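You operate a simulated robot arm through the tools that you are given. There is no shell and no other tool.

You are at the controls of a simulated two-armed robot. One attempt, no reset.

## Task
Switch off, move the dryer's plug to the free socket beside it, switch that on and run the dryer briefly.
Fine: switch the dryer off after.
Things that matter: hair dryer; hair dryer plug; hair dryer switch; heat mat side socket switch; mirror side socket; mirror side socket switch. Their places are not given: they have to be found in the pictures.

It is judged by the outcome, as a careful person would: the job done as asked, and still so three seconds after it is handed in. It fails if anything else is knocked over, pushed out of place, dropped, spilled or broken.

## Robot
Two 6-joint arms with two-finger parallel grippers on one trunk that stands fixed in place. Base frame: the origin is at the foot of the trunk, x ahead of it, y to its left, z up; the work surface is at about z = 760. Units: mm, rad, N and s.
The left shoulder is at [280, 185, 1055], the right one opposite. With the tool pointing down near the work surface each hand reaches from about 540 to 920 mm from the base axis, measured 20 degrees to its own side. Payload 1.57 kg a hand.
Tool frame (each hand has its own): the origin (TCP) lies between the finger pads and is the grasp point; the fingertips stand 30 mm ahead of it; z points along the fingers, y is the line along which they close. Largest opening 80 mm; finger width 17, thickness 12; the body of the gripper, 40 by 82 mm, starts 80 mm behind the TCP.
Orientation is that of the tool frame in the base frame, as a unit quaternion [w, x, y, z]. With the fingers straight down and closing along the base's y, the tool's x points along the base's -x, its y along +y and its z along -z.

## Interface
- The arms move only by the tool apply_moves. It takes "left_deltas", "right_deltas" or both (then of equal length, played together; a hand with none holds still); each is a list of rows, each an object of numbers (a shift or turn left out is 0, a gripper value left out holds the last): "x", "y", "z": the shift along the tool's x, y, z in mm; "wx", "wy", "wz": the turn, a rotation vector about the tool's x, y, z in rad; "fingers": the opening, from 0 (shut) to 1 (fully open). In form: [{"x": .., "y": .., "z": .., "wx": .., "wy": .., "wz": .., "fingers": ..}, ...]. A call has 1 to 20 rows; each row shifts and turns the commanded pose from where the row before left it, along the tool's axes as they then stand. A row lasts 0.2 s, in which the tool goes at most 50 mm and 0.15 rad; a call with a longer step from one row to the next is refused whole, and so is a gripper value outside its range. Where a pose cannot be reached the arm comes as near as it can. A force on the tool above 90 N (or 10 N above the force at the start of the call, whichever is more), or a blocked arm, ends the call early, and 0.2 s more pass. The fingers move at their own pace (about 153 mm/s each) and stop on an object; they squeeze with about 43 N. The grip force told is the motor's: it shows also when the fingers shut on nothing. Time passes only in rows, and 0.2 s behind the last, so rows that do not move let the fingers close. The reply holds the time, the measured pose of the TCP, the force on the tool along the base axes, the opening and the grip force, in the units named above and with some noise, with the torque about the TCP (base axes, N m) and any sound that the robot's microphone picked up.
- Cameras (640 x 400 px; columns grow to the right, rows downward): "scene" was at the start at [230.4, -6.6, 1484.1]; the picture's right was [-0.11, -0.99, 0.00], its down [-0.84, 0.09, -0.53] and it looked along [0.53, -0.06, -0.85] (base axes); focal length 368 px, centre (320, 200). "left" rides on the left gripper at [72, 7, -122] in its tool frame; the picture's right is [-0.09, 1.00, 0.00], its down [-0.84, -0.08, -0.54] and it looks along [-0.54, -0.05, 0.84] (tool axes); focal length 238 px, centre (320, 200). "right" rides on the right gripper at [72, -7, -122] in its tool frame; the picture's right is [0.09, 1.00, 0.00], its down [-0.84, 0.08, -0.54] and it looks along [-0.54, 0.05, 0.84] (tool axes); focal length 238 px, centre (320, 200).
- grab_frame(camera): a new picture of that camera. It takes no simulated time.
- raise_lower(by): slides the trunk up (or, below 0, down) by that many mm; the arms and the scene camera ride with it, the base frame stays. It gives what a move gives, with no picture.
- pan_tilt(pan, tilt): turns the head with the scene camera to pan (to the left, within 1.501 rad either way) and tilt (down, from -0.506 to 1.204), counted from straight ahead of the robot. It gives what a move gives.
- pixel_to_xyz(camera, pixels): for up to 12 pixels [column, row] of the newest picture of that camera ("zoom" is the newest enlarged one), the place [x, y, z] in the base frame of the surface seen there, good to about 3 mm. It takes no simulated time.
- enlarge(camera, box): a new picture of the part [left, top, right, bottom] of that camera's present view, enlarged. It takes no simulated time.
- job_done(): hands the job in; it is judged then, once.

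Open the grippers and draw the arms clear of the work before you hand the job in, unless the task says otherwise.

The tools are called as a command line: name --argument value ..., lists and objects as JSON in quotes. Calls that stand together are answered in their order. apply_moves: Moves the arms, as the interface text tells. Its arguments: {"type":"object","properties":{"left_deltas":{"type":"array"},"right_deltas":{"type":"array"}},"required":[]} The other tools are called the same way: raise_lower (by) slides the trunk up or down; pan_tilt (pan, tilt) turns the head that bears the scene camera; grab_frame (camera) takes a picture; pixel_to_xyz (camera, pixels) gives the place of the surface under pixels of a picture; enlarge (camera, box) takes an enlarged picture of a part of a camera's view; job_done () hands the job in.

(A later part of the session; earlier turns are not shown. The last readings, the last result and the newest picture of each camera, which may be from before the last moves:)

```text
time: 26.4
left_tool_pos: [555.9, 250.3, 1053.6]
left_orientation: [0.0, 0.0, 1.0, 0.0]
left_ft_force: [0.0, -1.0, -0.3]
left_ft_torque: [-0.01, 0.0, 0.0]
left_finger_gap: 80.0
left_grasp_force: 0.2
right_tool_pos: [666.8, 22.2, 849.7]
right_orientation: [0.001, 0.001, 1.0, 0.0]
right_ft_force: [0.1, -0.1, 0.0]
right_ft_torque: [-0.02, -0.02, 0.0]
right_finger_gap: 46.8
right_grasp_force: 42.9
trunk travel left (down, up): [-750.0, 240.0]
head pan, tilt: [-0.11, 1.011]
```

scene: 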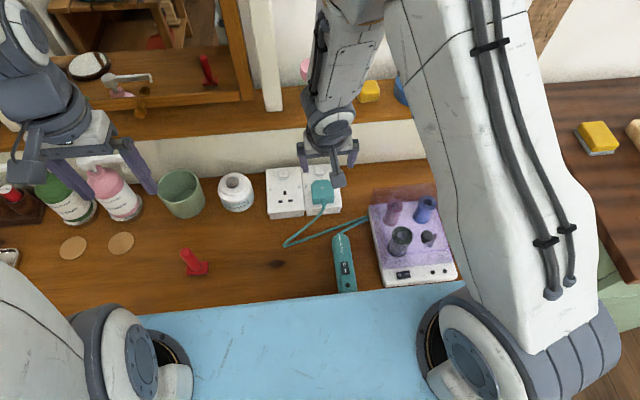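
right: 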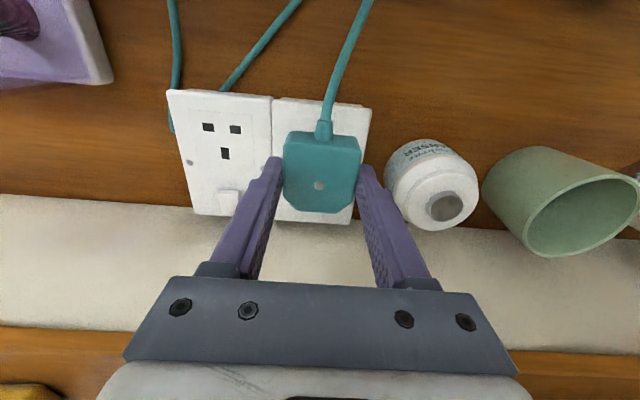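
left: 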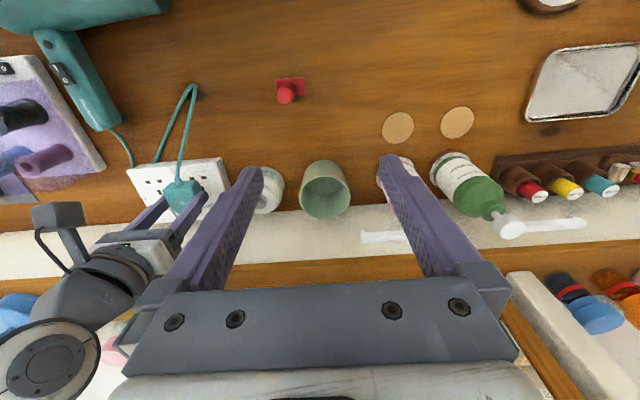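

There's no resistance at z≈849.5. I'll continue down.

apply_moves --right_deltas '[{"z": 2}, {"z": 2}, {"z": 2}, {"z": 2}, {}]'

enlarge --camera "left" --box '[100, 145, 228, 225]'

```text
time: 27.6
left_tool_pos: [554.7, 250.5, 1054.8]
left_orientation: [0.0, 0.0, 1.0, 0.0]
left_ft_force: [-0.2, -0.3, -0.5]
left_ft_torque: [-0.05, 0.0, 0.02]
left_finger_gap: 79.9
left_grasp_force: 0.0
right_tool_pos: [667.3, 21.9, 841.3]
right_orientation: [0.0, 0.001, 1.0, 0.001]
right_ft_force: [-3.5, 0.3, 5.0]
right_ft_torque: [0.03, 0.08, -0.01]
right_finger_gap: 47.1
right_grasp_force: 43.0
trunk travel left (down, up): [-750.0, 240.0]
head pan, tilt: [-0.11, 1.011]
```

```text
5.00 times, centred on (164, 185) of left
```

zoom: 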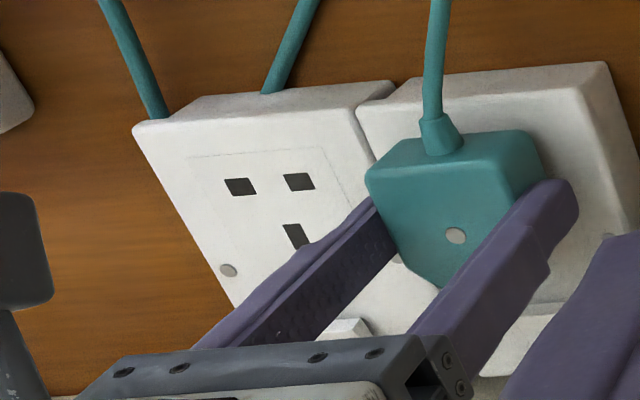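

Light contact forces (5 N up, -3.5 N in x) show the pins entering the holes. I'll ease 0.5 mm toward the robot and continue down.

apply_moves --right_deltas '[{"x": 0.5, "z": 1}, {"z": 1.5}, {"z": 1.5}, {"z": 1.5}, {}]'

```text
time: 28.8
left_tool_pos: [555.6, 250.0, 1054.6]
left_orientation: [0.0, 0.001, 1.0, 0.0]
left_ft_force: [0.4, -0.1, -0.7]
left_ft_torque: [0.01, -0.02, 0.02]
left_finger_gap: 80.1
left_grasp_force: 0.0
right_tool_pos: [667.3, 22.0, 838.3]
right_orientation: [0.001, 0.001, 1.0, -0.001]
right_ft_force: [0.9, -2.2, 4.8]
right_ft_torque: [-0.13, -0.06, -0.05]
right_finger_gap: 46.8
right_grasp_force: 43.3
trunk travel left (down, up): [-750.0, 240.0]
head pan, tilt: [-0.11, 1.011]
```

Resistance is still only 5 N at z≈837–838. I'll push the last few millimetres down to about 832.

apply_moves --right_deltas '[{"z": 1}, {"z": 1}, {"z": 1}, {"z": 1}, {"z": 1}, {}, {}]'

enlarge --camera "left" --box '[100, 145, 228, 225]'

enlarge --camera "scene" --box '[245, 170, 341, 230]'

```text
time: 30.4
left_tool_pos: [556.2, 250.3, 1055.1]
left_orientation: [0.0, 0.0, 1.0, 0.0]
left_ft_force: [-0.6, -0.4, 0.7]
left_ft_torque: [-0.04, 0.02, 0.0]
left_finger_gap: 79.9
left_grasp_force: 0.1
right_tool_pos: [668.4, 22.3, 833.4]
right_orientation: [0.001, 0.001, 1.0, 0.0]
right_ft_force: [-7.9, -3.0, 28.4]
right_ft_torque: [-0.42, 0.41, 0.02]
right_finger_gap: 46.9
right_grasp_force: 43.4
trunk travel left (down, up): [-750.0, 240.0]
head pan, tilt: [-0.11, 1.011]
```

```text
5.00 times, centred on (164, 185) of left
```

zoom: 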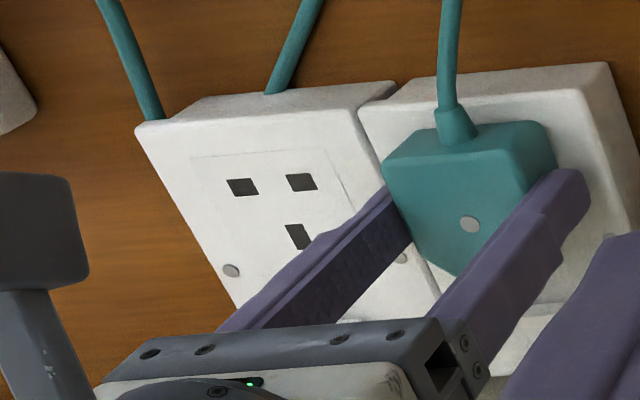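

```text
6.67 times, centred on (293, 200) of scene
```

zoom: 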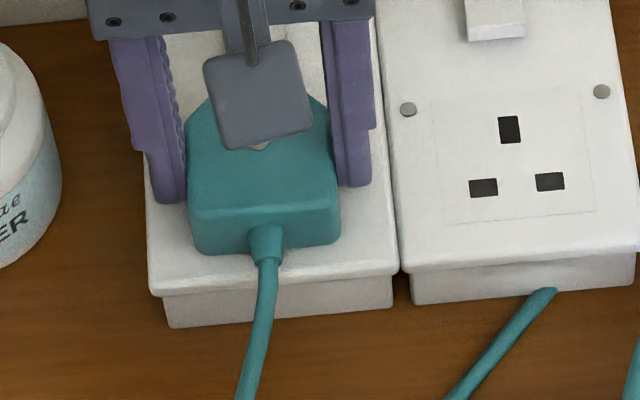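

The force rose to 28 N at z=833.4, the same grip height as when the plug was seated before. I'll push 1 mm more to be sure, back that off, then open the fingers and rise.

apply_moves --right_deltas '[{"z": 1}, {}, {"z": -1.5}, {"fingers": 1}, {}, {}, {}]'

enlarge --camera "scene" --box '[245, 170, 341, 230]'

```text
time: 32.0
left_tool_pos: [553.1, 249.6, 1054.4]
left_orientation: [0.0, 0.0, 1.0, 0.0]
left_ft_force: [0.4, 0.5, -0.5]
left_ft_torque: [0.0, -0.02, 0.0]
left_finger_gap: 80.1
left_grasp_force: 0.1
right_tool_pos: [668.2, 20.2, 831.5]
right_orientation: [0.001, 0.001, 1.0, 0.001]
right_ft_force: [-0.4, 0.1, -0.6]
right_ft_torque: [0.03, 0.01, 0.03]
right_finger_gap: 80.0
right_grasp_force: 0.0
trunk travel left (down, up): [-750.0, 240.0]
head pan, tilt: [-0.11, 1.011]
```

```text
6.67 times, centred on (293, 200) of scene
```

zoom: 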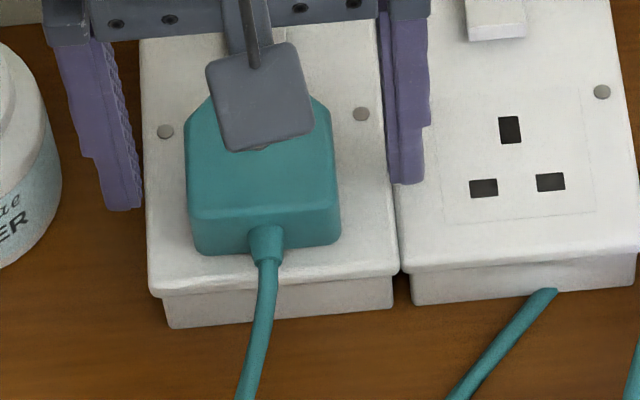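

The fingers are clear and the plug is seated. I'll rise to z≈1000, close the fingers, move over the mirror-side rocker's near end (721,21) and tilt as before.

apply_moves --right_deltas '[{"z": -20}, {"z": -40}, {"z": -45}, {"z": -45}, {"z": -18, "fingers": 0}, {"x": -26, "y": 0.5}, {"x": -26.5}, {"wy": -0.15}, {"wy": -0.15}, {}, {}]'

enlarge --camera "scene" --box '[240, 150, 368, 230]'

grab_frame --camera "right"

```text
time: 34.4
left_tool_pos: [554.3, 251.1, 1052.9]
left_orientation: [0.0, -0.001, 1.0, 0.0]
left_ft_force: [0.1, 0.0, -0.1]
left_ft_torque: [-0.03, 0.01, 0.01]
left_finger_gap: 79.8
left_grasp_force: 0.1
right_tool_pos: [719.2, 23.4, 998.9]
right_orientation: [0.151, 0.001, 0.989, -0.001]
right_ft_force: [0.6, -0.2, -0.1]
right_ft_torque: [0.02, 0.0, -0.05]
right_finger_gap: 0.1
right_grasp_force: 20.9
trunk travel left (down, up): [-750.0, 240.0]
head pan, tilt: [-0.11, 1.011]
```

```text
5.00 times, centred on (304, 190) of scene
```

zoom: 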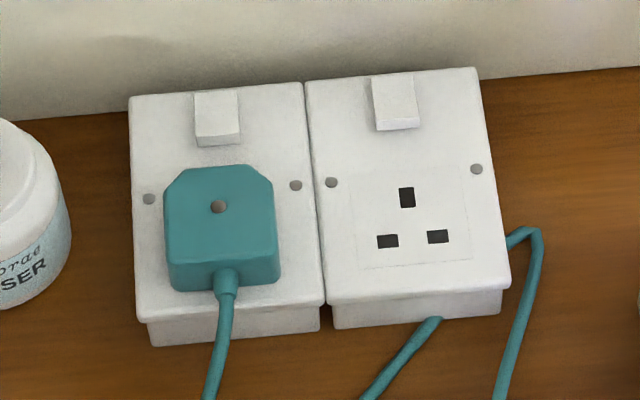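

```text
taken
```

right: 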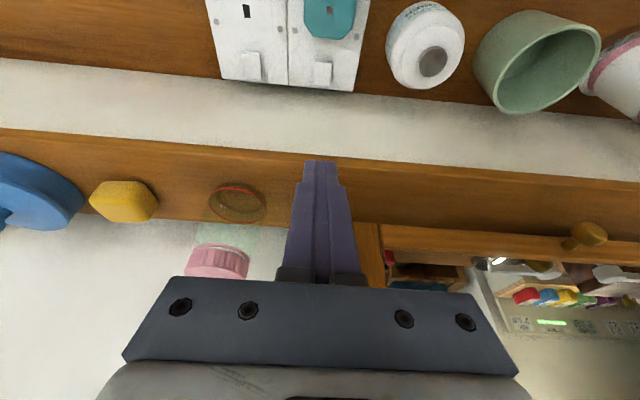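

The plug sits flush in the mirror-side socket and both rockers are off. I'll descend to about 15 mm above the near end of the left rocker at x≈725.

apply_moves --right_deltas '[{"x": 10.1, "z": 36.1}, {"x": 10.1, "z": 36.1}, {"x": 10.1, "z": 36.1}, {"x": 10.2, "z": 36.2}, {}, {}]'

grab_frame --camera "right"

enlarge --camera "scene" --box '[240, 140, 368, 220]'

```text
time: 35.8
left_tool_pos: [554.5, 249.7, 1054.3]
left_orientation: [0.0, 0.0, 1.0, 0.0]
left_ft_force: [-0.3, -0.2, -0.2]
left_ft_torque: [0.02, 0.0, 0.0]
left_finger_gap: 79.9
left_grasp_force: 0.1
right_tool_pos: [724.0, 25.5, 850.1]
right_orientation: [0.15, 0.001, 0.989, 0.0]
right_ft_force: [-0.1, -0.5, 0.8]
right_ft_torque: [-0.01, 0.02, 0.0]
right_finger_gap: 0.1
right_grasp_force: 21.1
trunk travel left (down, up): [-750.0, 240.0]
head pan, tilt: [-0.11, 1.011]
```

```text
taken
```

right: 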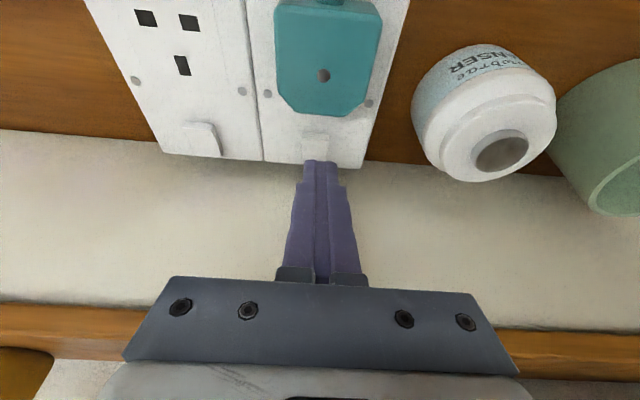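

```text
5.00 times, centred on (304, 180) of scene
```

zoom: 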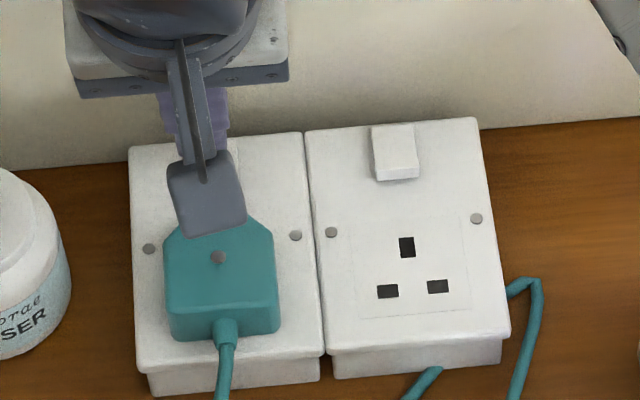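

The tips are over the near half of the rocker, about 2 mm too far left. I'll shift -2 mm in y and creep down.

apply_moves --right_deltas '[{"x": 2.96, "y": -2, "z": 9.55}, {"x": 0.3, "z": 0.955}, {"x": 0.3, "z": 0.955}, {"x": 0.3, "z": 0.955}, {"x": 0.3, "z": 0.955}, {"x": 0.3, "z": 0.955}, {}]'

enlarge --camera "right" --box '[180, 60, 420, 210]'

```text
time: 37.4
left_tool_pos: [555.8, 250.9, 1053.6]
left_orientation: [0.0, 0.0, 1.0, 0.0]
left_ft_force: [-0.8, -0.3, 0.7]
left_ft_torque: [0.0, -0.01, 0.02]
left_finger_gap: 79.9
left_grasp_force: 0.1
right_tool_pos: [723.1, 19.9, 835.3]
right_orientation: [0.15, 0.001, 0.989, 0.0]
right_ft_force: [0.3, 0.1, 0.1]
right_ft_torque: [-0.01, -0.03, -0.03]
right_finger_gap: 0.2
right_grasp_force: 21.5
trunk travel left (down, up): [-750.0, 240.0]
head pan, tilt: [-0.11, 1.011]
```

```text
2.67 times, centred on (300, 135) of right
```

zoom: 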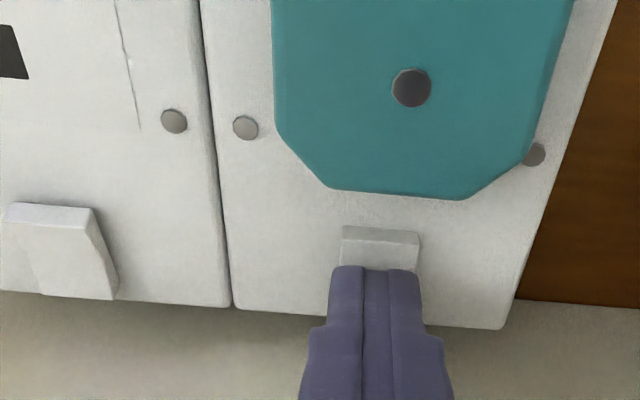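

There's no contact yet and the tip sits a bit deep on the rocker. I'll shift 3 mm toward the robot and creep down further.

apply_moves --right_deltas '[{"x": 2.87, "z": -0.89}, {"x": 0.3, "z": 0.955}, {"x": 0.3, "z": 0.955}, {"x": 0.3, "z": 0.955}, {}]'

enlarge --camera "right" --box '[180, 60, 420, 210]'

```text
time: 38.6
left_tool_pos: [554.7, 250.1, 1054.2]
left_orientation: [0.001, 0.0, 1.0, -0.001]
left_ft_force: [-0.4, 0.2, 0.3]
left_ft_torque: [0.01, 0.03, 0.04]
left_finger_gap: 80.1
left_grasp_force: 0.0
right_tool_pos: [721.1, 19.9, 833.3]
right_orientation: [0.152, 0.001, 0.988, 0.0]
right_ft_force: [-9.9, -2.5, 31.0]
right_ft_torque: [-0.08, 0.33, 0.1]
right_finger_gap: 0.0
right_grasp_force: 21.3
trunk travel left (down, up): [-750.0, 240.0]
head pan, tilt: [-0.11, 1.011]
```

```text
2.67 times, centred on (300, 135) of right
```

zoom: 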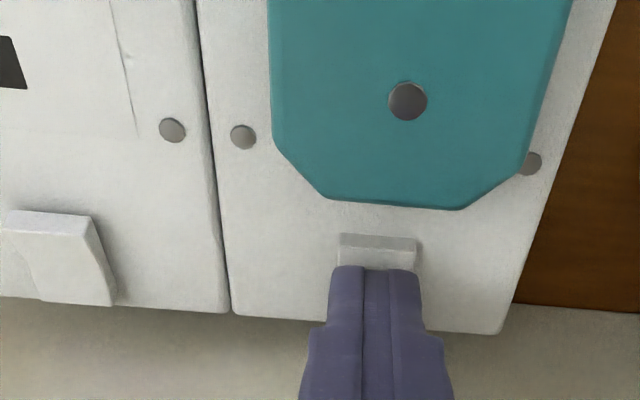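

The force is 31 N at the same depth where the other rocker reached its stop. I'll lift off and look at the rocker.

apply_moves --right_deltas '[{"x": -0.6, "z": -1.9}, {"x": -6, "z": -19}, {"x": -12, "z": -38}, {"x": -12, "z": -38}, {"x": -12, "z": -38}, {}]'

enlarge --camera "scene" --box '[240, 150, 368, 230]'

enlarge --camera "right" --box '[180, 0, 420, 150]'

```text
time: 40.0
left_tool_pos: [555.8, 249.0, 1054.7]
left_orientation: [0.0, 0.001, 1.0, 0.0]
left_ft_force: [-0.2, -0.6, 0.2]
left_ft_torque: [-0.02, 0.02, 0.01]
left_finger_gap: 80.0
left_grasp_force: 0.1
right_tool_pos: [719.0, 23.3, 972.6]
right_orientation: [0.15, 0.001, 0.989, -0.001]
right_ft_force: [-0.5, -0.1, -0.4]
right_ft_torque: [0.0, 0.01, 0.01]
right_finger_gap: 0.0
right_grasp_force: 21.1
trunk travel left (down, up): [-750.0, 240.0]
head pan, tilt: [-0.11, 1.011]
```

```text
5.00 times, centred on (304, 190) of scene
```

zoom: 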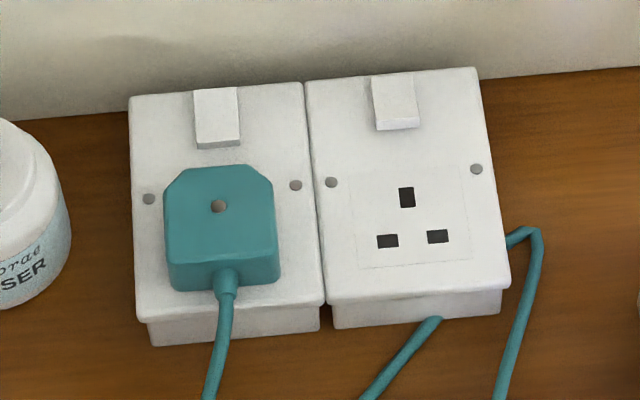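

```text
2.67 times, centred on (300, 75) of right
```

zoom: 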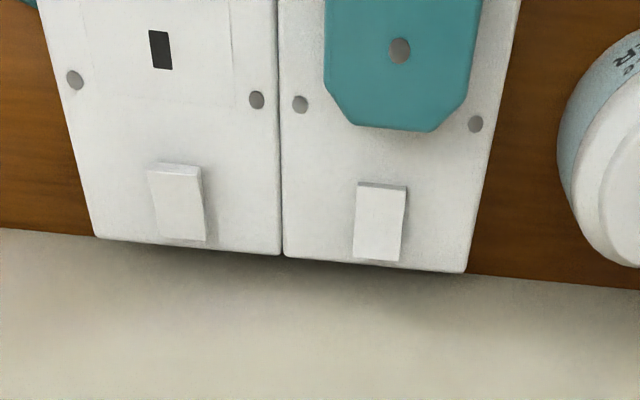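

The left rocker's far edge moved up from row 92 to 88, suggesting it flipped on. I'll zoom closer to confirm.

enlarge --camera "scene" --box '[265, 160, 345, 185]'

enlarge --camera "right" --box '[220, 50, 348, 105]'

```text
8.00 times, centred on (305, 172) of scene
```

zoom: 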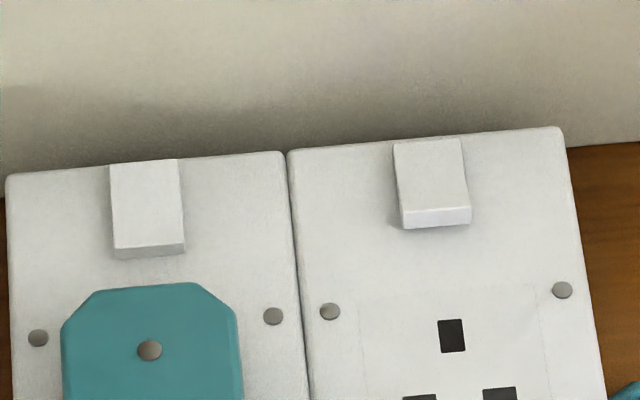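

```text
5.00 times, centred on (284, 78) of right
```

zoom: 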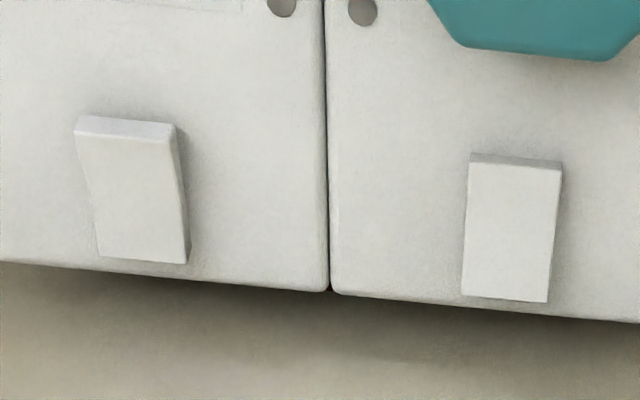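

The rockers now clearly differ: mirror side on, heat-mat side off. I'll level and retract the right arm toward its starting place.

apply_moves --right_deltas '[{"x": -9, "z": -28}, {"wy": 0.15}, {"wy": 0.15}, {"x": 18, "y": -33, "z": -11}, {"x": 20, "y": -34, "z": -11}, {"x": 20, "y": -34, "z": -11}, {"x": 20, "y": -34, "z": -11}, {"x": 20, "y": -34, "z": -11}, {"x": 20, "y": -34, "z": -11}, {"x": 20, "y": -34, "z": -11}, {"x": 20, "y": -34, "z": -11}, {"x": 20, "y": -34, "z": -11}, {"x": 20, "y": -33, "z": -11}, {}, {}]'

grab_frame --camera "scene"

grab_frame --camera "left"

grab_frame --camera "right"

```text
time: 43.2
left_tool_pos: [554.5, 250.2, 1055.0]
left_orientation: [0.0, 0.0, 1.0, 0.0]
left_ft_force: [0.7, 0.1, -0.5]
left_ft_torque: [-0.02, -0.03, -0.02]
left_finger_gap: 80.0
left_grasp_force: 0.0
right_tool_pos: [520.7, -318.7, 1110.0]
right_orientation: [0.001, 0.002, 1.0, 0.0]
right_ft_force: [0.1, 0.9, 0.0]
right_ft_torque: [0.02, -0.01, 0.03]
right_finger_gap: 0.0
right_grasp_force: 21.4
trunk travel left (down, up): [-750.0, 240.0]
head pan, tilt: [-0.11, 1.011]
```

```text
taken
```

scene: 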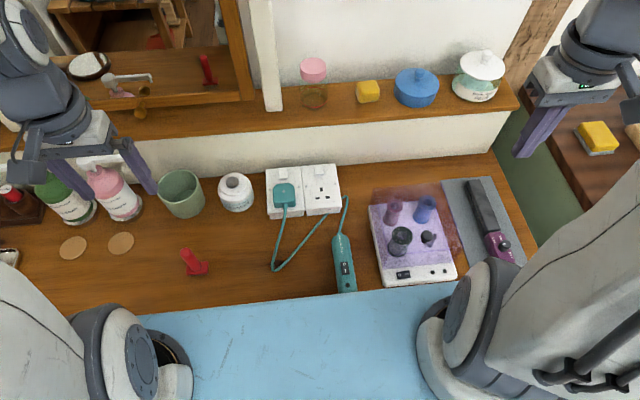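

```text
taken
```

left: 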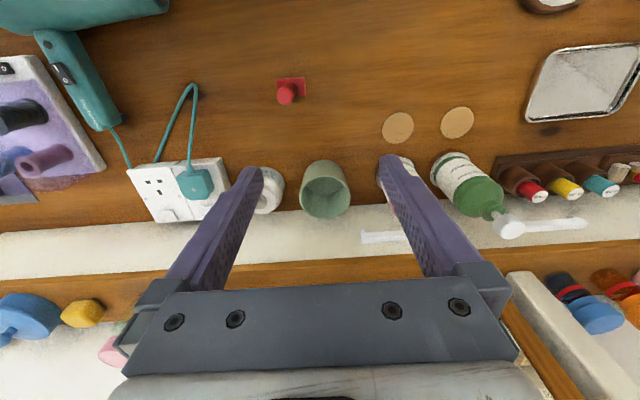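

```text
taken
```

right: 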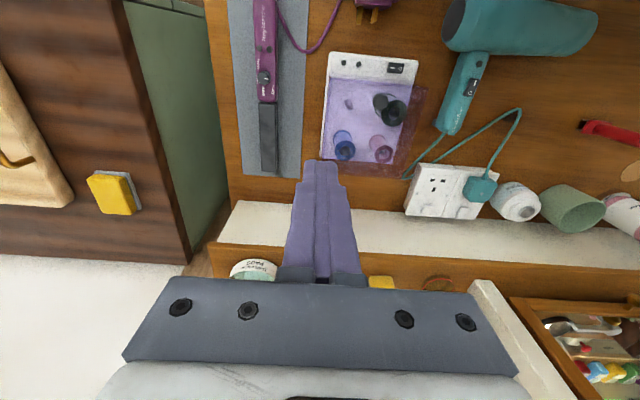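

The right arm is clear and the scene is unchanged apart from the plug. Before bringing the left hand over the dryer rocker, I'll check what the blue surface is and zoom on the dryer.

pixel_to_xyz --camera "scene" --pixels '[[300, 350], [300, 305], [300, 390], [346, 268], [344, 285], [340, 240]]'

enlarge --camera "scene" --box '[310, 220, 390, 295]'

enlarge --camera "left" --box '[20, 20, 148, 140]'

```text
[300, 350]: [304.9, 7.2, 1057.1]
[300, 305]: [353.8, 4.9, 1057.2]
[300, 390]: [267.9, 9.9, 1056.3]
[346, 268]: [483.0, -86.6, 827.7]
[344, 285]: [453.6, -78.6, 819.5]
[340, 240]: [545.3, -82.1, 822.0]
```

```text
5.33 times, centred on (350, 258) of scene
```

zoom: 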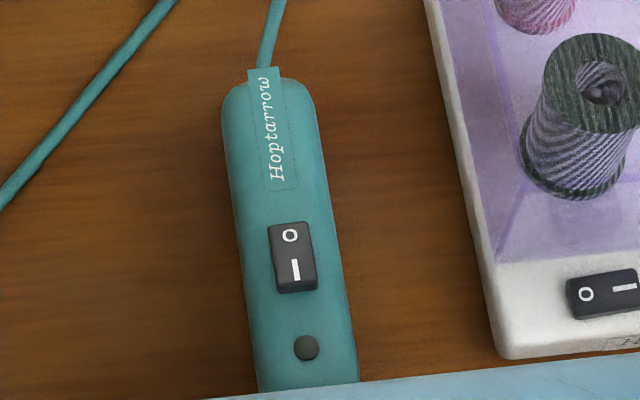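

```text
3.33 times, centred on (84, 80) of left
```

zoom: 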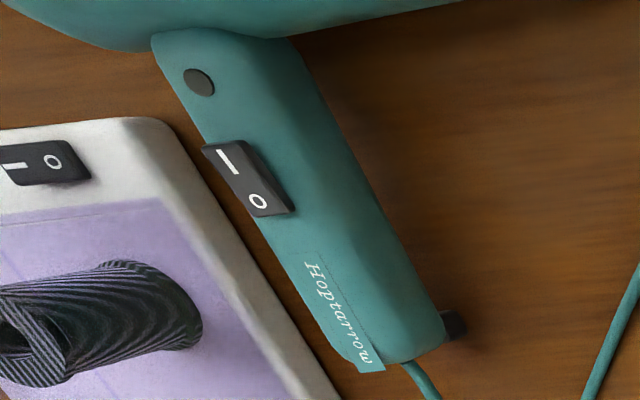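

The blue surface is the robot's own trunk plate at z≈1057. The dryer rocker spans x≈472–495, y≈-85, with the raised I end near the robot. I'll bring the left hand across high with fingers shut, tilting so the wrist leans away from the trunk.

apply_moves --left_deltas '[{"x": 1.9, "y": -41.9, "z": 9.25, "fingers": 0}, {"x": 1.9, "y": -41.9, "z": 9.25}, {"x": 1.9, "y": -41.9, "z": 9.25}, {"x": 1.9, "y": -41.9, "z": 9.25}, {"x": 1.9, "y": -41.9, "z": 9.25}, {"x": 1.9, "y": -41.9, "z": 9.25}, {"x": 1.9, "y": -41.9, "z": 9.25}, {"x": 1.9, "y": -41.9, "z": 9.25}, {"wy": 0.125}, {"wy": 0.125}, {}, {}]'

grab_frame --camera "scene"

grab_frame --camera "left"

```text
time: 45.8
left_tool_pos: [540.0, -87.0, 979.4]
left_orientation: [-0.126, 0.001, 0.992, 0.001]
left_ft_force: [-0.3, -0.4, 0.4]
left_ft_torque: [0.0, -0.05, 0.01]
left_finger_gap: 0.0
left_grasp_force: 21.8
right_tool_pos: [522.1, -320.4, 1110.4]
right_orientation: [0.0, 0.001, 1.0, 0.0]
right_ft_force: [0.7, 0.4, 0.7]
right_ft_torque: [0.03, -0.01, 0.0]
right_finger_gap: 0.0
right_grasp_force: 21.2
trunk travel left (down, up): [-750.0, 240.0]
head pan, tilt: [-0.11, 1.011]
```

```text
taken
```

scene: 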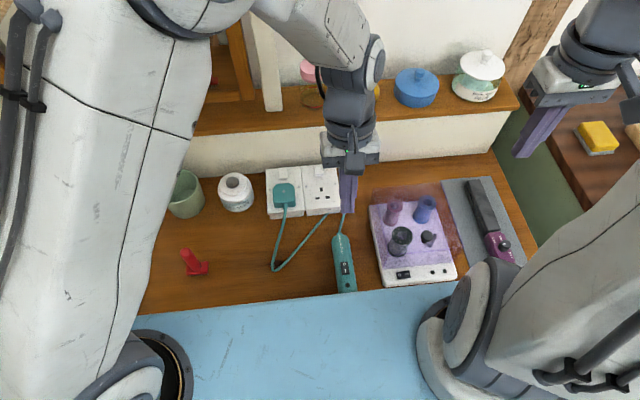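

```text
taken
```

left: 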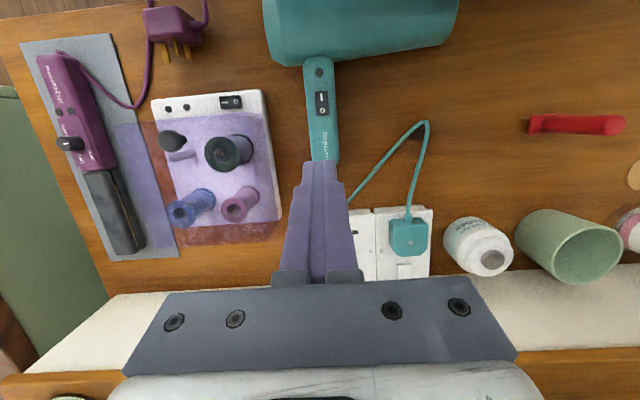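

The left view shows the dryer rocker at about (321,102). I'll measure it from here.

enlarge --camera "left" --box '[280, 50, 376, 150]'

```text
4.00 times, centred on (328, 100) of left
```

zoom: 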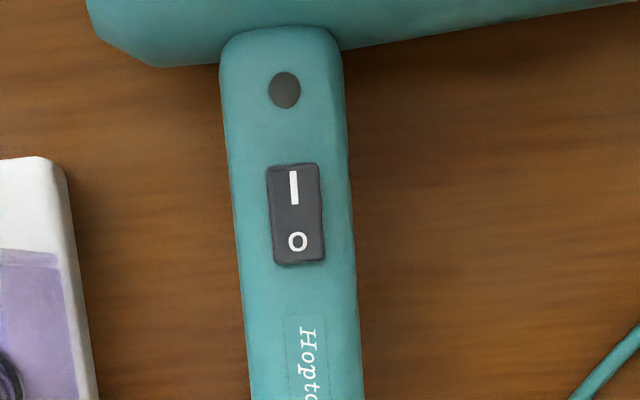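

pixel_to_xyz --camera "zoom" --pixels '[[294, 170], [293, 188], [296, 215], [298, 242], [298, 258], [272, 215], [320, 215], [285, 90], [245, 215], [345, 215], [280, 130], [300, 300]]'

```text
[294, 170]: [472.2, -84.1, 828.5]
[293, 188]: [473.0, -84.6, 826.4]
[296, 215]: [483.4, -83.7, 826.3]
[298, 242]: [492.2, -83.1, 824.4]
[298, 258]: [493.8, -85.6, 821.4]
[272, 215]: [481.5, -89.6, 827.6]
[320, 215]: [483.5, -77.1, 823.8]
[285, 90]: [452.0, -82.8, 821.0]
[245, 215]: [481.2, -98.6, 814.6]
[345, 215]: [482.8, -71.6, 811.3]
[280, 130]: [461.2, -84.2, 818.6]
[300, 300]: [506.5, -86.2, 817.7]
```

The rocker centre is at (483,-84), with the I end at about (472,-84,828). I'll move back over it at height, then come down to about 15 mm above.

apply_moves --left_deltas '[{"x": 32, "y": 0.7, "z": 8.15}, {"x": 32, "y": 0.8, "z": 8.15}, {}, {"x": -6.5, "z": 25.4}, {"x": -6.5, "z": 25.4}, {"x": -6.5, "z": 25.4}, {"x": -6.5, "z": 25.4}, {}, {}]'

grab_frame --camera "scene"

grab_frame --camera "left"

```text
time: 47.8
left_tool_pos: [474.5, -86.0, 876.8]
left_orientation: [-0.125, 0.0, 0.992, 0.0]
left_ft_force: [0.4, 0.4, 0.0]
left_ft_torque: [0.01, 0.02, 0.06]
left_finger_gap: 0.1
left_grasp_force: 21.7
right_tool_pos: [520.9, -318.3, 1110.5]
right_orientation: [0.001, 0.002, 1.0, 0.0]
right_ft_force: [0.5, 0.6, -1.0]
right_ft_torque: [-0.02, -0.05, 0.01]
right_finger_gap: 0.1
right_grasp_force: 21.8
trunk travel left (down, up): [-750.0, 240.0]
head pan, tilt: [-0.11, 1.011]
```

```text
taken
```

scene: 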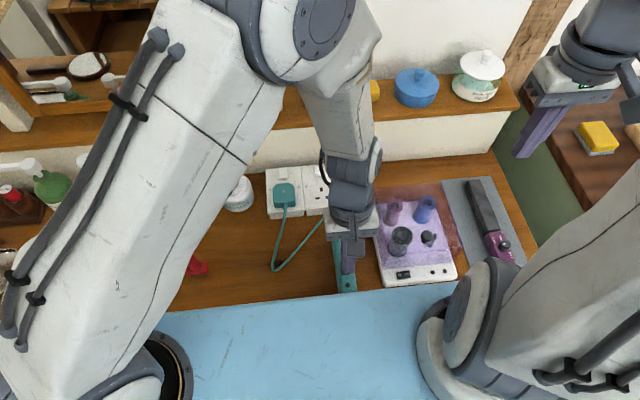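

```text
taken
```

left: 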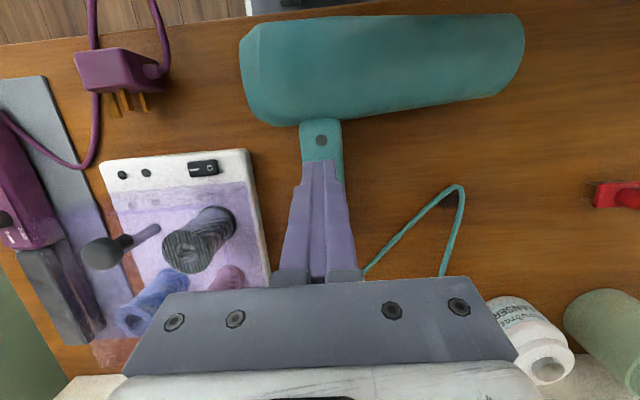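

The tip is right above the I end with the corner at about (475,-85,845). I'll descend 14 mm, then creep in 1 mm steps.

apply_moves --left_deltas '[{"x": -1.73, "y": 0.5, "z": 6.8}, {"x": -1.73, "z": 6.8}, {"x": -0.25, "z": 0.97}, {"x": -0.25, "z": 0.97}, {"x": -0.25, "z": 0.97}, {"x": -0.25, "z": 0.97}, {}]'

enlarge --camera "left" --box '[240, 90, 400, 215]'

```text
time: 49.4
left_tool_pos: [472.7, -84.7, 857.3]
left_orientation: [-0.124, 0.001, 0.992, 0.001]
left_ft_force: [0.4, 0.8, -0.2]
left_ft_torque: [0.02, -0.01, 0.0]
left_finger_gap: 0.0
left_grasp_force: 21.5
right_tool_pos: [521.6, -319.2, 1111.3]
right_orientation: [0.001, 0.001, 1.0, 0.001]
right_ft_force: [0.8, 0.7, -0.1]
right_ft_torque: [-0.02, -0.02, 0.02]
right_finger_gap: 0.0
right_grasp_force: 20.9
trunk travel left (down, up): [-750.0, 240.0]
head pan, tilt: [-0.11, 1.011]
```

```text
3.20 times, centred on (320, 152) of left
```

zoom: 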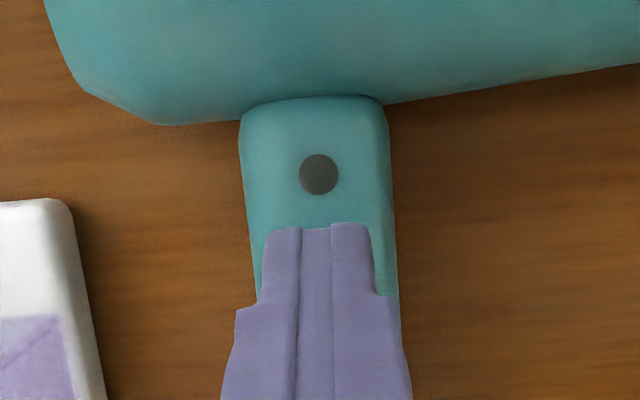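

There's no contact force at corner z≈826. I'll creep 3 mm more and listen for the dryer.

apply_moves --left_deltas '[{"x": -0.25, "z": 0.97}, {"x": -0.25, "z": 0.97}, {}]'

```text
time: 50.2
left_tool_pos: [473.1, -83.8, 854.3]
left_orientation: [-0.124, 0.0, 0.992, 0.0]
left_ft_force: [0.6, 0.6, 2.2]
left_ft_torque: [0.01, -0.02, -0.01]
left_finger_gap: 0.0
left_grasp_force: 21.7
right_tool_pos: [521.1, -318.1, 1109.9]
right_orientation: [0.002, 0.001, 1.0, -0.001]
right_ft_force: [0.3, -0.9, 0.3]
right_ft_torque: [-0.01, 0.02, 0.01]
right_finger_gap: 0.1
right_grasp_force: 21.3
trunk travel left (down, up): [-750.0, 240.0]
head pan, tilt: [-0.11, 1.011]
```

A faint contact of 2 N is starting. I'll continue 2 mm more.

apply_moves --left_deltas '[{"x": -0.25, "z": 0.97}, {"x": -0.25, "z": 0.97}, {}]'

```text
time: 51.0
left_tool_pos: [474.9, -84.5, 854.3]
left_orientation: [-0.124, 0.0, 0.992, 0.0]
left_ft_force: [-1.2, -4.4, 31.2]
left_ft_torque: [-0.15, -0.01, -0.16]
left_finger_gap: 0.0
left_grasp_force: 21.7
right_tool_pos: [520.0, -318.8, 1111.8]
right_orientation: [0.001, 0.001, 1.0, 0.0]
right_ft_force: [-0.3, 0.1, 0.2]
right_ft_torque: [0.02, 0.04, -0.01]
right_finger_gap: 0.0
right_grasp_force: 21.2
trunk travel left (down, up): [-750.0, 240.0]
head pan, tilt: [-0.11, 1.011]
```

The force is 31 N with the corner at z≈823, but no sound is reported. I'll lift up and back to look at the rocker.

apply_moves --left_deltas '[{"x": 0.5, "z": -1.9}, {"x": 4.9, "z": -19.4}, {"x": 10, "z": -39}, {"x": -20, "z": -15}, {"x": -40, "z": -10}, {}]'

grab_frame --camera "left"

enlarge --camera "right" --box '[430, 50, 510, 110]'

```text
time: 52.4
left_tool_pos: [537.8, -84.3, 927.0]
left_orientation: [-0.124, 0.0, 0.992, 0.001]
left_ft_force: [-0.2, -0.7, 0.0]
left_ft_torque: [-0.01, -0.02, 0.01]
left_finger_gap: 0.0
left_grasp_force: 21.6
right_tool_pos: [521.9, -318.5, 1110.4]
right_orientation: [0.001, 0.0, 1.0, 0.0]
right_ft_force: [-0.1, 0.5, 0.5]
right_ft_torque: [0.0, 0.04, 0.01]
right_finger_gap: 0.2
right_grasp_force: 20.8
trunk travel left (down, up): [-750.0, 240.0]
head pan, tilt: [-0.11, 1.011]
```

```text
taken
```

left: 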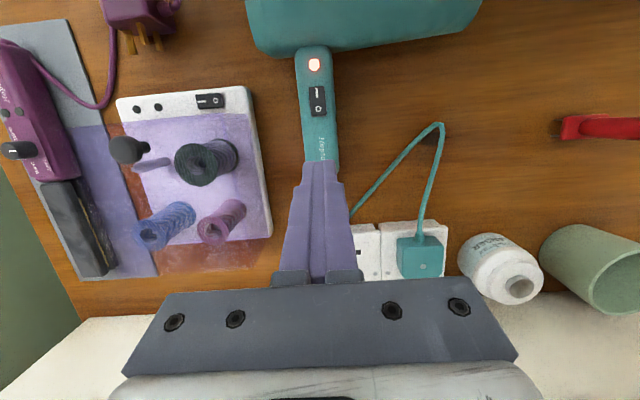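

```text
6.67 times, centred on (470, 80) of right
```

zoom: 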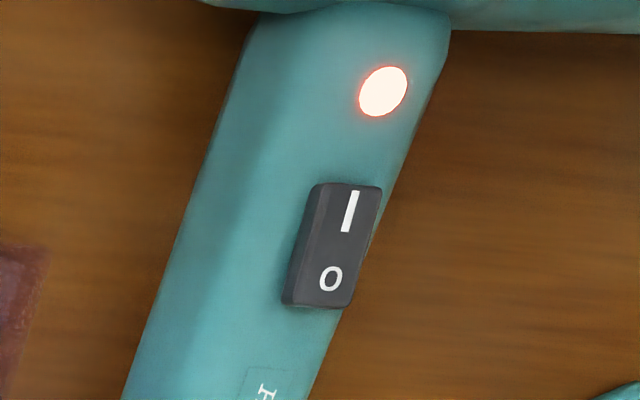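

The dryer's lamp is lit at left (314,63), so it is running from the mirror-side socket. I'll locate the O end again to switch it off.

enlarge --camera "left" --box '[280, 50, 360, 125]'

apply_moves --left_deltas '[{}, {}, {}, {}, {}]'

```text
5.33 times, centred on (320, 88) of left
```

zoom: 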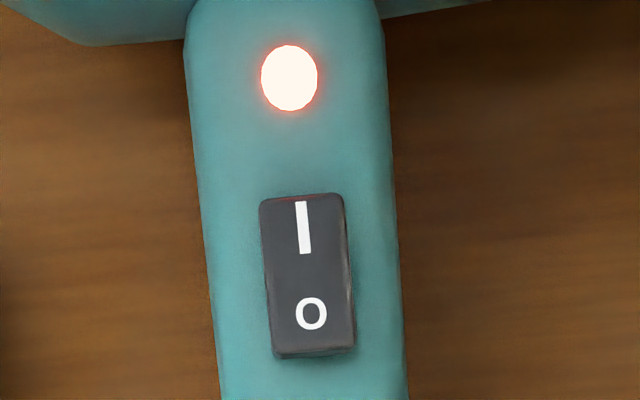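

```text
time: 53.6
left_tool_pos: [538.5, -85.0, 926.8]
left_orientation: [-0.125, 0.001, 0.992, 0.001]
left_ft_force: [0.2, -0.3, 0.1]
left_ft_torque: [-0.03, 0.02, -0.01]
left_finger_gap: 0.1
left_grasp_force: 21.4
right_tool_pos: [521.8, -318.2, 1111.8]
right_orientation: [0.001, 0.0, 1.0, 0.0]
right_ft_force: [-0.2, 0.1, 0.2]
right_ft_torque: [-0.01, -0.02, 0.02]
right_finger_gap: 0.0
right_grasp_force: 21.7
trunk travel left (down, up): [-750.0, 240.0]
head pan, tilt: [-0.11, 1.011]
```

pixel_to_xyz --camera "zoom" --pixels '[[302, 205], [305, 240], [308, 275], [310, 313], [312, 345], [270, 280], [348, 280], [290, 77]]'

grab_frame --camera "scene"

```text
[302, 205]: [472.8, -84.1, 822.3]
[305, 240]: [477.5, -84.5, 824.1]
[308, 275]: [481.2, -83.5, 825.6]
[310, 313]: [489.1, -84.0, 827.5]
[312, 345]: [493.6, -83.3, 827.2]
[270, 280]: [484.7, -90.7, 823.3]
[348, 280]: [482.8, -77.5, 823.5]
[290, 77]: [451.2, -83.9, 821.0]
```

```text
taken
```

scene: 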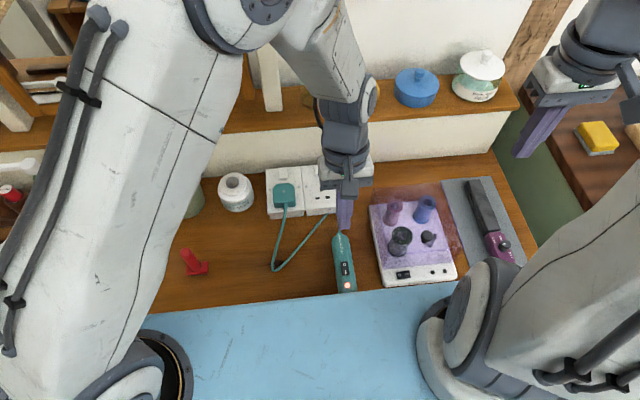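

The O end is now raised at about (493,-84,827) and the dryer has run for a few seconds. I'll go over it and press it down.

apply_moves --left_deltas '[{"x": 22.8, "z": 5.8}, {"x": 22.7, "z": 5.8}, {"x": -6.45, "z": 25.2}, {"x": -6.45, "z": 25.2}, {"x": -1.73, "z": 6.8}, {"x": -1.73, "z": 6.8}, {}, {}]'

enlarge --camera "left" --box '[240, 90, 400, 215]'

```text
time: 55.4
left_tool_pos: [490.4, -82.9, 859.7]
left_orientation: [-0.124, 0.0, 0.992, 0.0]
left_ft_force: [0.1, 0.2, -0.8]
left_ft_torque: [-0.01, 0.02, 0.01]
left_finger_gap: 0.0
left_grasp_force: 21.4
right_tool_pos: [521.1, -318.4, 1110.3]
right_orientation: [0.001, 0.001, 1.0, 0.0]
right_ft_force: [0.1, 0.9, -0.4]
right_ft_torque: [-0.03, -0.01, -0.04]
right_finger_gap: 0.1
right_grasp_force: 21.6
trunk travel left (down, up): [-750.0, 240.0]
head pan, tilt: [-0.11, 1.011]
```

```text
3.20 times, centred on (320, 152) of left
```

zoom: 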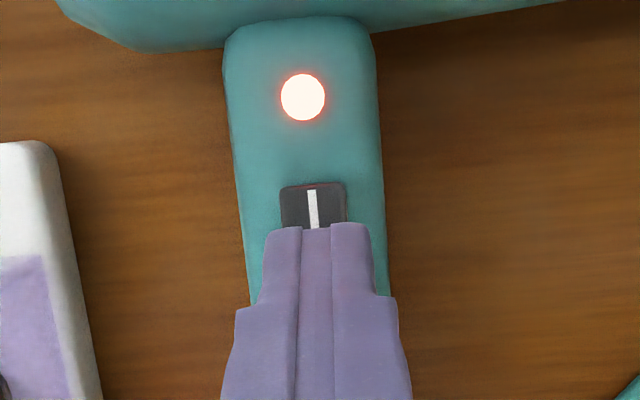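

The tip is over the O half, just above it, and the lamp is still lit. I'll creep down in 1 mm steps.

apply_moves --left_deltas '[{"x": -0.25, "z": 0.97}, {"x": -0.25, "z": 0.97}, {"x": -0.25, "z": 0.97}, {"x": -0.25, "z": 0.97}, {"x": -0.25, "z": 0.97}, {}]'

enlarge --camera "left" --box '[240, 90, 400, 215]'

```text
time: 56.8
left_tool_pos: [489.8, -83.9, 854.5]
left_orientation: [-0.124, 0.0, 0.992, 0.0]
left_ft_force: [-1.7, -1.5, 12.4]
left_ft_torque: [-0.1, 0.04, 0.03]
left_finger_gap: 0.0
left_grasp_force: 20.9
right_tool_pos: [520.1, -318.8, 1111.3]
right_orientation: [0.0, 0.001, 1.0, 0.0]
right_ft_force: [-0.6, 0.5, -0.2]
right_ft_torque: [-0.02, -0.01, 0.02]
right_finger_gap: 0.0
right_grasp_force: 21.7
trunk travel left (down, up): [-750.0, 240.0]
head pan, tilt: [-0.11, 1.011]
```

```text
3.20 times, centred on (320, 152) of left
```

zoom: 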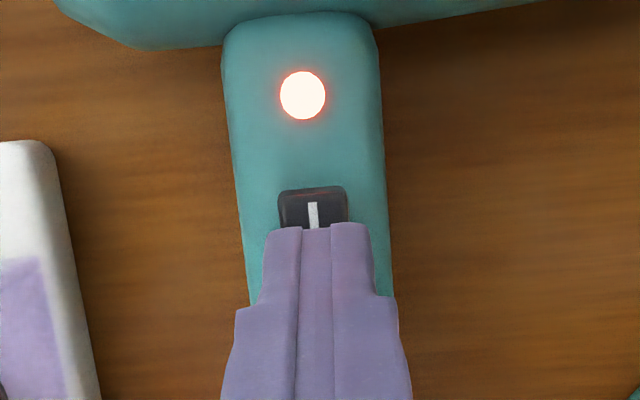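

The rocker seems to have tipped (I end up) but the lamp is still lit. I'll press 1 mm more and recheck.

apply_moves --left_deltas '[{"x": -0.25, "z": 0.97}, {}]'

enlarge --camera "left" --box '[240, 90, 400, 215]'

```text
time: 57.4
left_tool_pos: [490.8, -83.6, 852.5]
left_orientation: [-0.123, 0.0, 0.992, -0.002]
left_ft_force: [-5.5, -5.1, 31.3]
left_ft_torque: [-0.24, 0.11, -0.02]
left_finger_gap: 0.2
left_grasp_force: 20.7
right_tool_pos: [520.4, -319.1, 1111.1]
right_orientation: [0.001, 0.001, 1.0, 0.001]
right_ft_force: [-0.5, -0.6, 0.3]
right_ft_torque: [0.01, -0.06, -0.01]
right_finger_gap: 0.0
right_grasp_force: 21.3
trunk travel left (down, up): [-750.0, 240.0]
head pan, tilt: [-0.11, 1.011]
```

```text
3.20 times, centred on (320, 152) of left
```

zoom: 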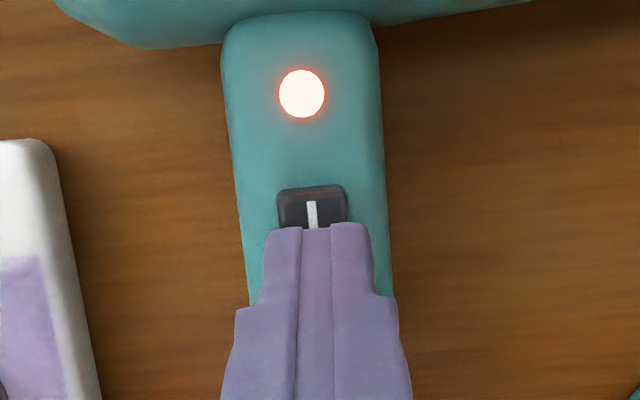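

The force is 31 N at the stop and the lamp is still lit. I'll lift off and look, in case it updates on release.

apply_moves --left_deltas '[{"x": 0.5, "z": -1.9}, {"x": 4.9, "z": -19.4}, {"x": -25, "z": -40}, {"x": -30, "z": -10}, {}]'

enlarge --camera "left" --box '[240, 20, 400, 145]'

enlarge --camera "right" --box '[430, 50, 510, 110]'

```text
time: 58.6
left_tool_pos: [557.8, -84.0, 911.4]
left_orientation: [-0.124, 0.001, 0.992, 0.001]
left_ft_force: [1.3, 0.9, -0.1]
left_ft_torque: [0.03, -0.01, 0.01]
left_finger_gap: 0.0
left_grasp_force: 21.0
right_tool_pos: [521.3, -318.4, 1111.4]
right_orientation: [0.001, 0.001, 1.0, -0.001]
right_ft_force: [0.7, 0.1, 0.0]
right_ft_torque: [-0.03, 0.01, 0.01]
right_finger_gap: 0.0
right_grasp_force: 20.9
trunk travel left (down, up): [-750.0, 240.0]
head pan, tilt: [-0.11, 1.011]
```

```text
3.20 times, centred on (320, 82) of left
```

zoom: 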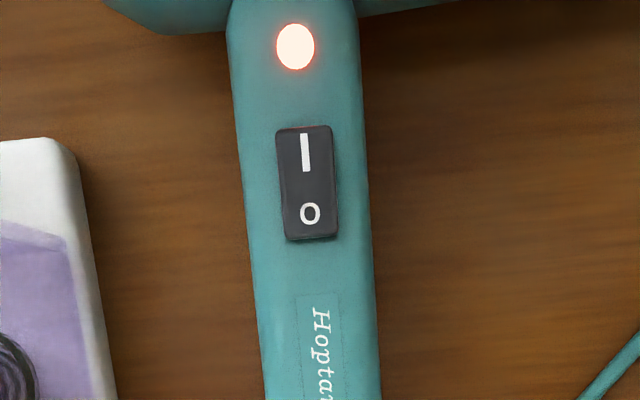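

```text
6.67 times, centred on (470, 80) of right
```

zoom: 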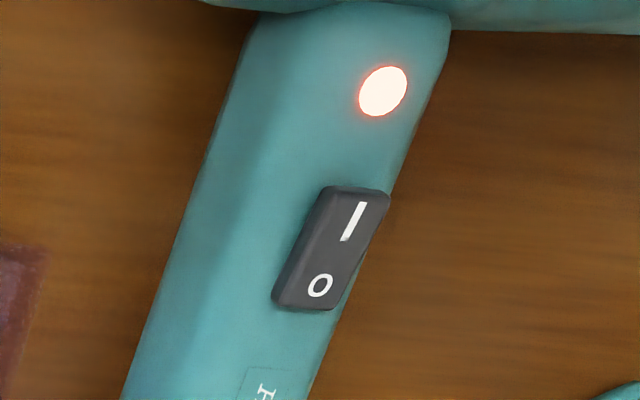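

The rocker's slant looks like the original off shape, yet the lamp is lit. I'll measure its end heights and wait a little to see whether the lamp fades.

pixel_to_xyz --camera "right" --pixels '[[473, 83], [474, 81], [471, 92]]'

enlarge --camera "left" --box '[280, 30, 360, 110]'

apply_moves --left_deltas '[{}, {}, {}, {}, {}]'

enlarge --camera "right" --box '[430, 50, 510, 110]'

```text
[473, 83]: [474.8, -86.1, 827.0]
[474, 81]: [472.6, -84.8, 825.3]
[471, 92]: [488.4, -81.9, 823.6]
```

```text
5.00 times, centred on (320, 70) of left
```

zoom: 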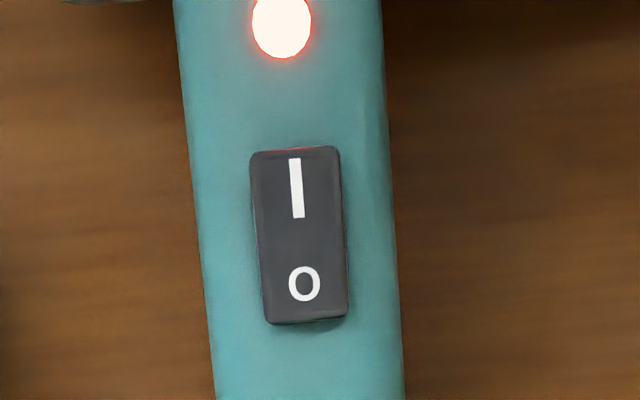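

```text
time: 59.8
left_tool_pos: [555.2, -84.3, 911.3]
left_orientation: [-0.125, 0.001, 0.992, 0.0]
left_ft_force: [-0.2, 0.8, 0.5]
left_ft_torque: [-0.02, 0.0, 0.01]
left_finger_gap: 0.1
left_grasp_force: 21.7
right_tool_pos: [521.9, -319.3, 1111.5]
right_orientation: [0.002, 0.001, 1.0, 0.0]
right_ft_force: [0.3, -0.7, -0.3]
right_ft_torque: [-0.05, 0.01, 0.0]
right_finger_gap: 0.0
right_grasp_force: 21.3
trunk travel left (down, up): [-750.0, 240.0]
head pan, tilt: [-0.11, 1.011]
```

```text
6.67 times, centred on (470, 80) of right
```

zoom: 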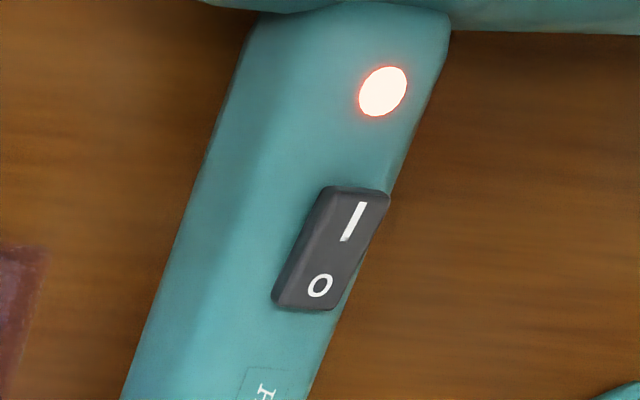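

The O end is down (z≈823.6) and the I end up (827), but the lamp hasn't changed. I'll compare with the earlier scene zoom of the same area and check the wall rockers and plug too.

enlarge --camera "scene" --box '[310, 220, 390, 295]'

enlarge --camera "scene" --box '[240, 150, 368, 230]'

```text
5.33 times, centred on (350, 258) of scene
```

zoom: 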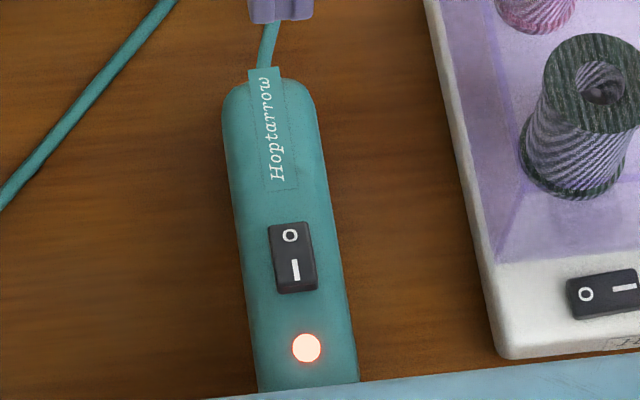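

```text
5.00 times, centred on (304, 190) of scene
```

zoom: 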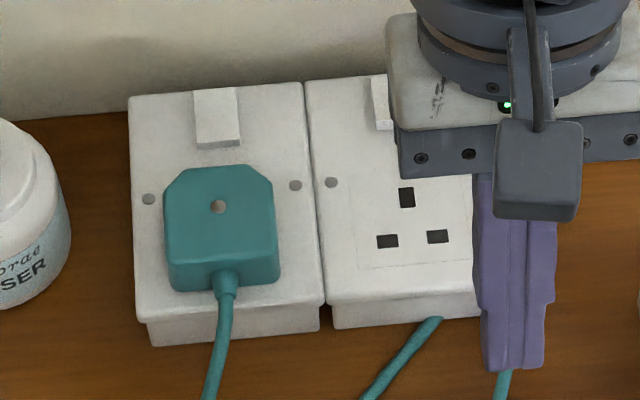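

The rocker now looks identical to its original off picture. I'll wait a few seconds while moving the left hand up out of the way, then see whether the lamp goes out.

apply_moves --left_deltas '[{"z": -20}, {"z": -20}, {}, {}, {}, {}, {}, {}, {}, {}, {}, {}, {}, {}, {}, {}]'

enlarge --camera "scene" --box '[310, 220, 390, 295]'

```text
time: 63.2
left_tool_pos: [567.5, -82.7, 946.7]
left_orientation: [-0.124, 0.0, 0.992, 0.0]
left_ft_force: [0.4, 0.2, 0.5]
left_ft_torque: [-0.01, 0.03, -0.01]
left_finger_gap: 0.0
left_grasp_force: 20.9
right_tool_pos: [521.5, -318.3, 1111.4]
right_orientation: [0.001, 0.001, 1.0, 0.0]
right_ft_force: [0.6, -0.1, -0.4]
right_ft_torque: [-0.01, 0.01, 0.01]
right_finger_gap: 0.0
right_grasp_force: 20.4
trunk travel left (down, up): [-750.0, 240.0]
head pan, tilt: [-0.11, 1.011]
```

```text
5.33 times, centred on (350, 258) of scene
```

zoom: 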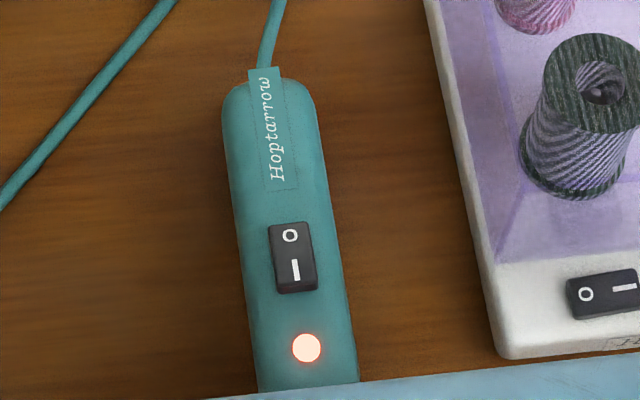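

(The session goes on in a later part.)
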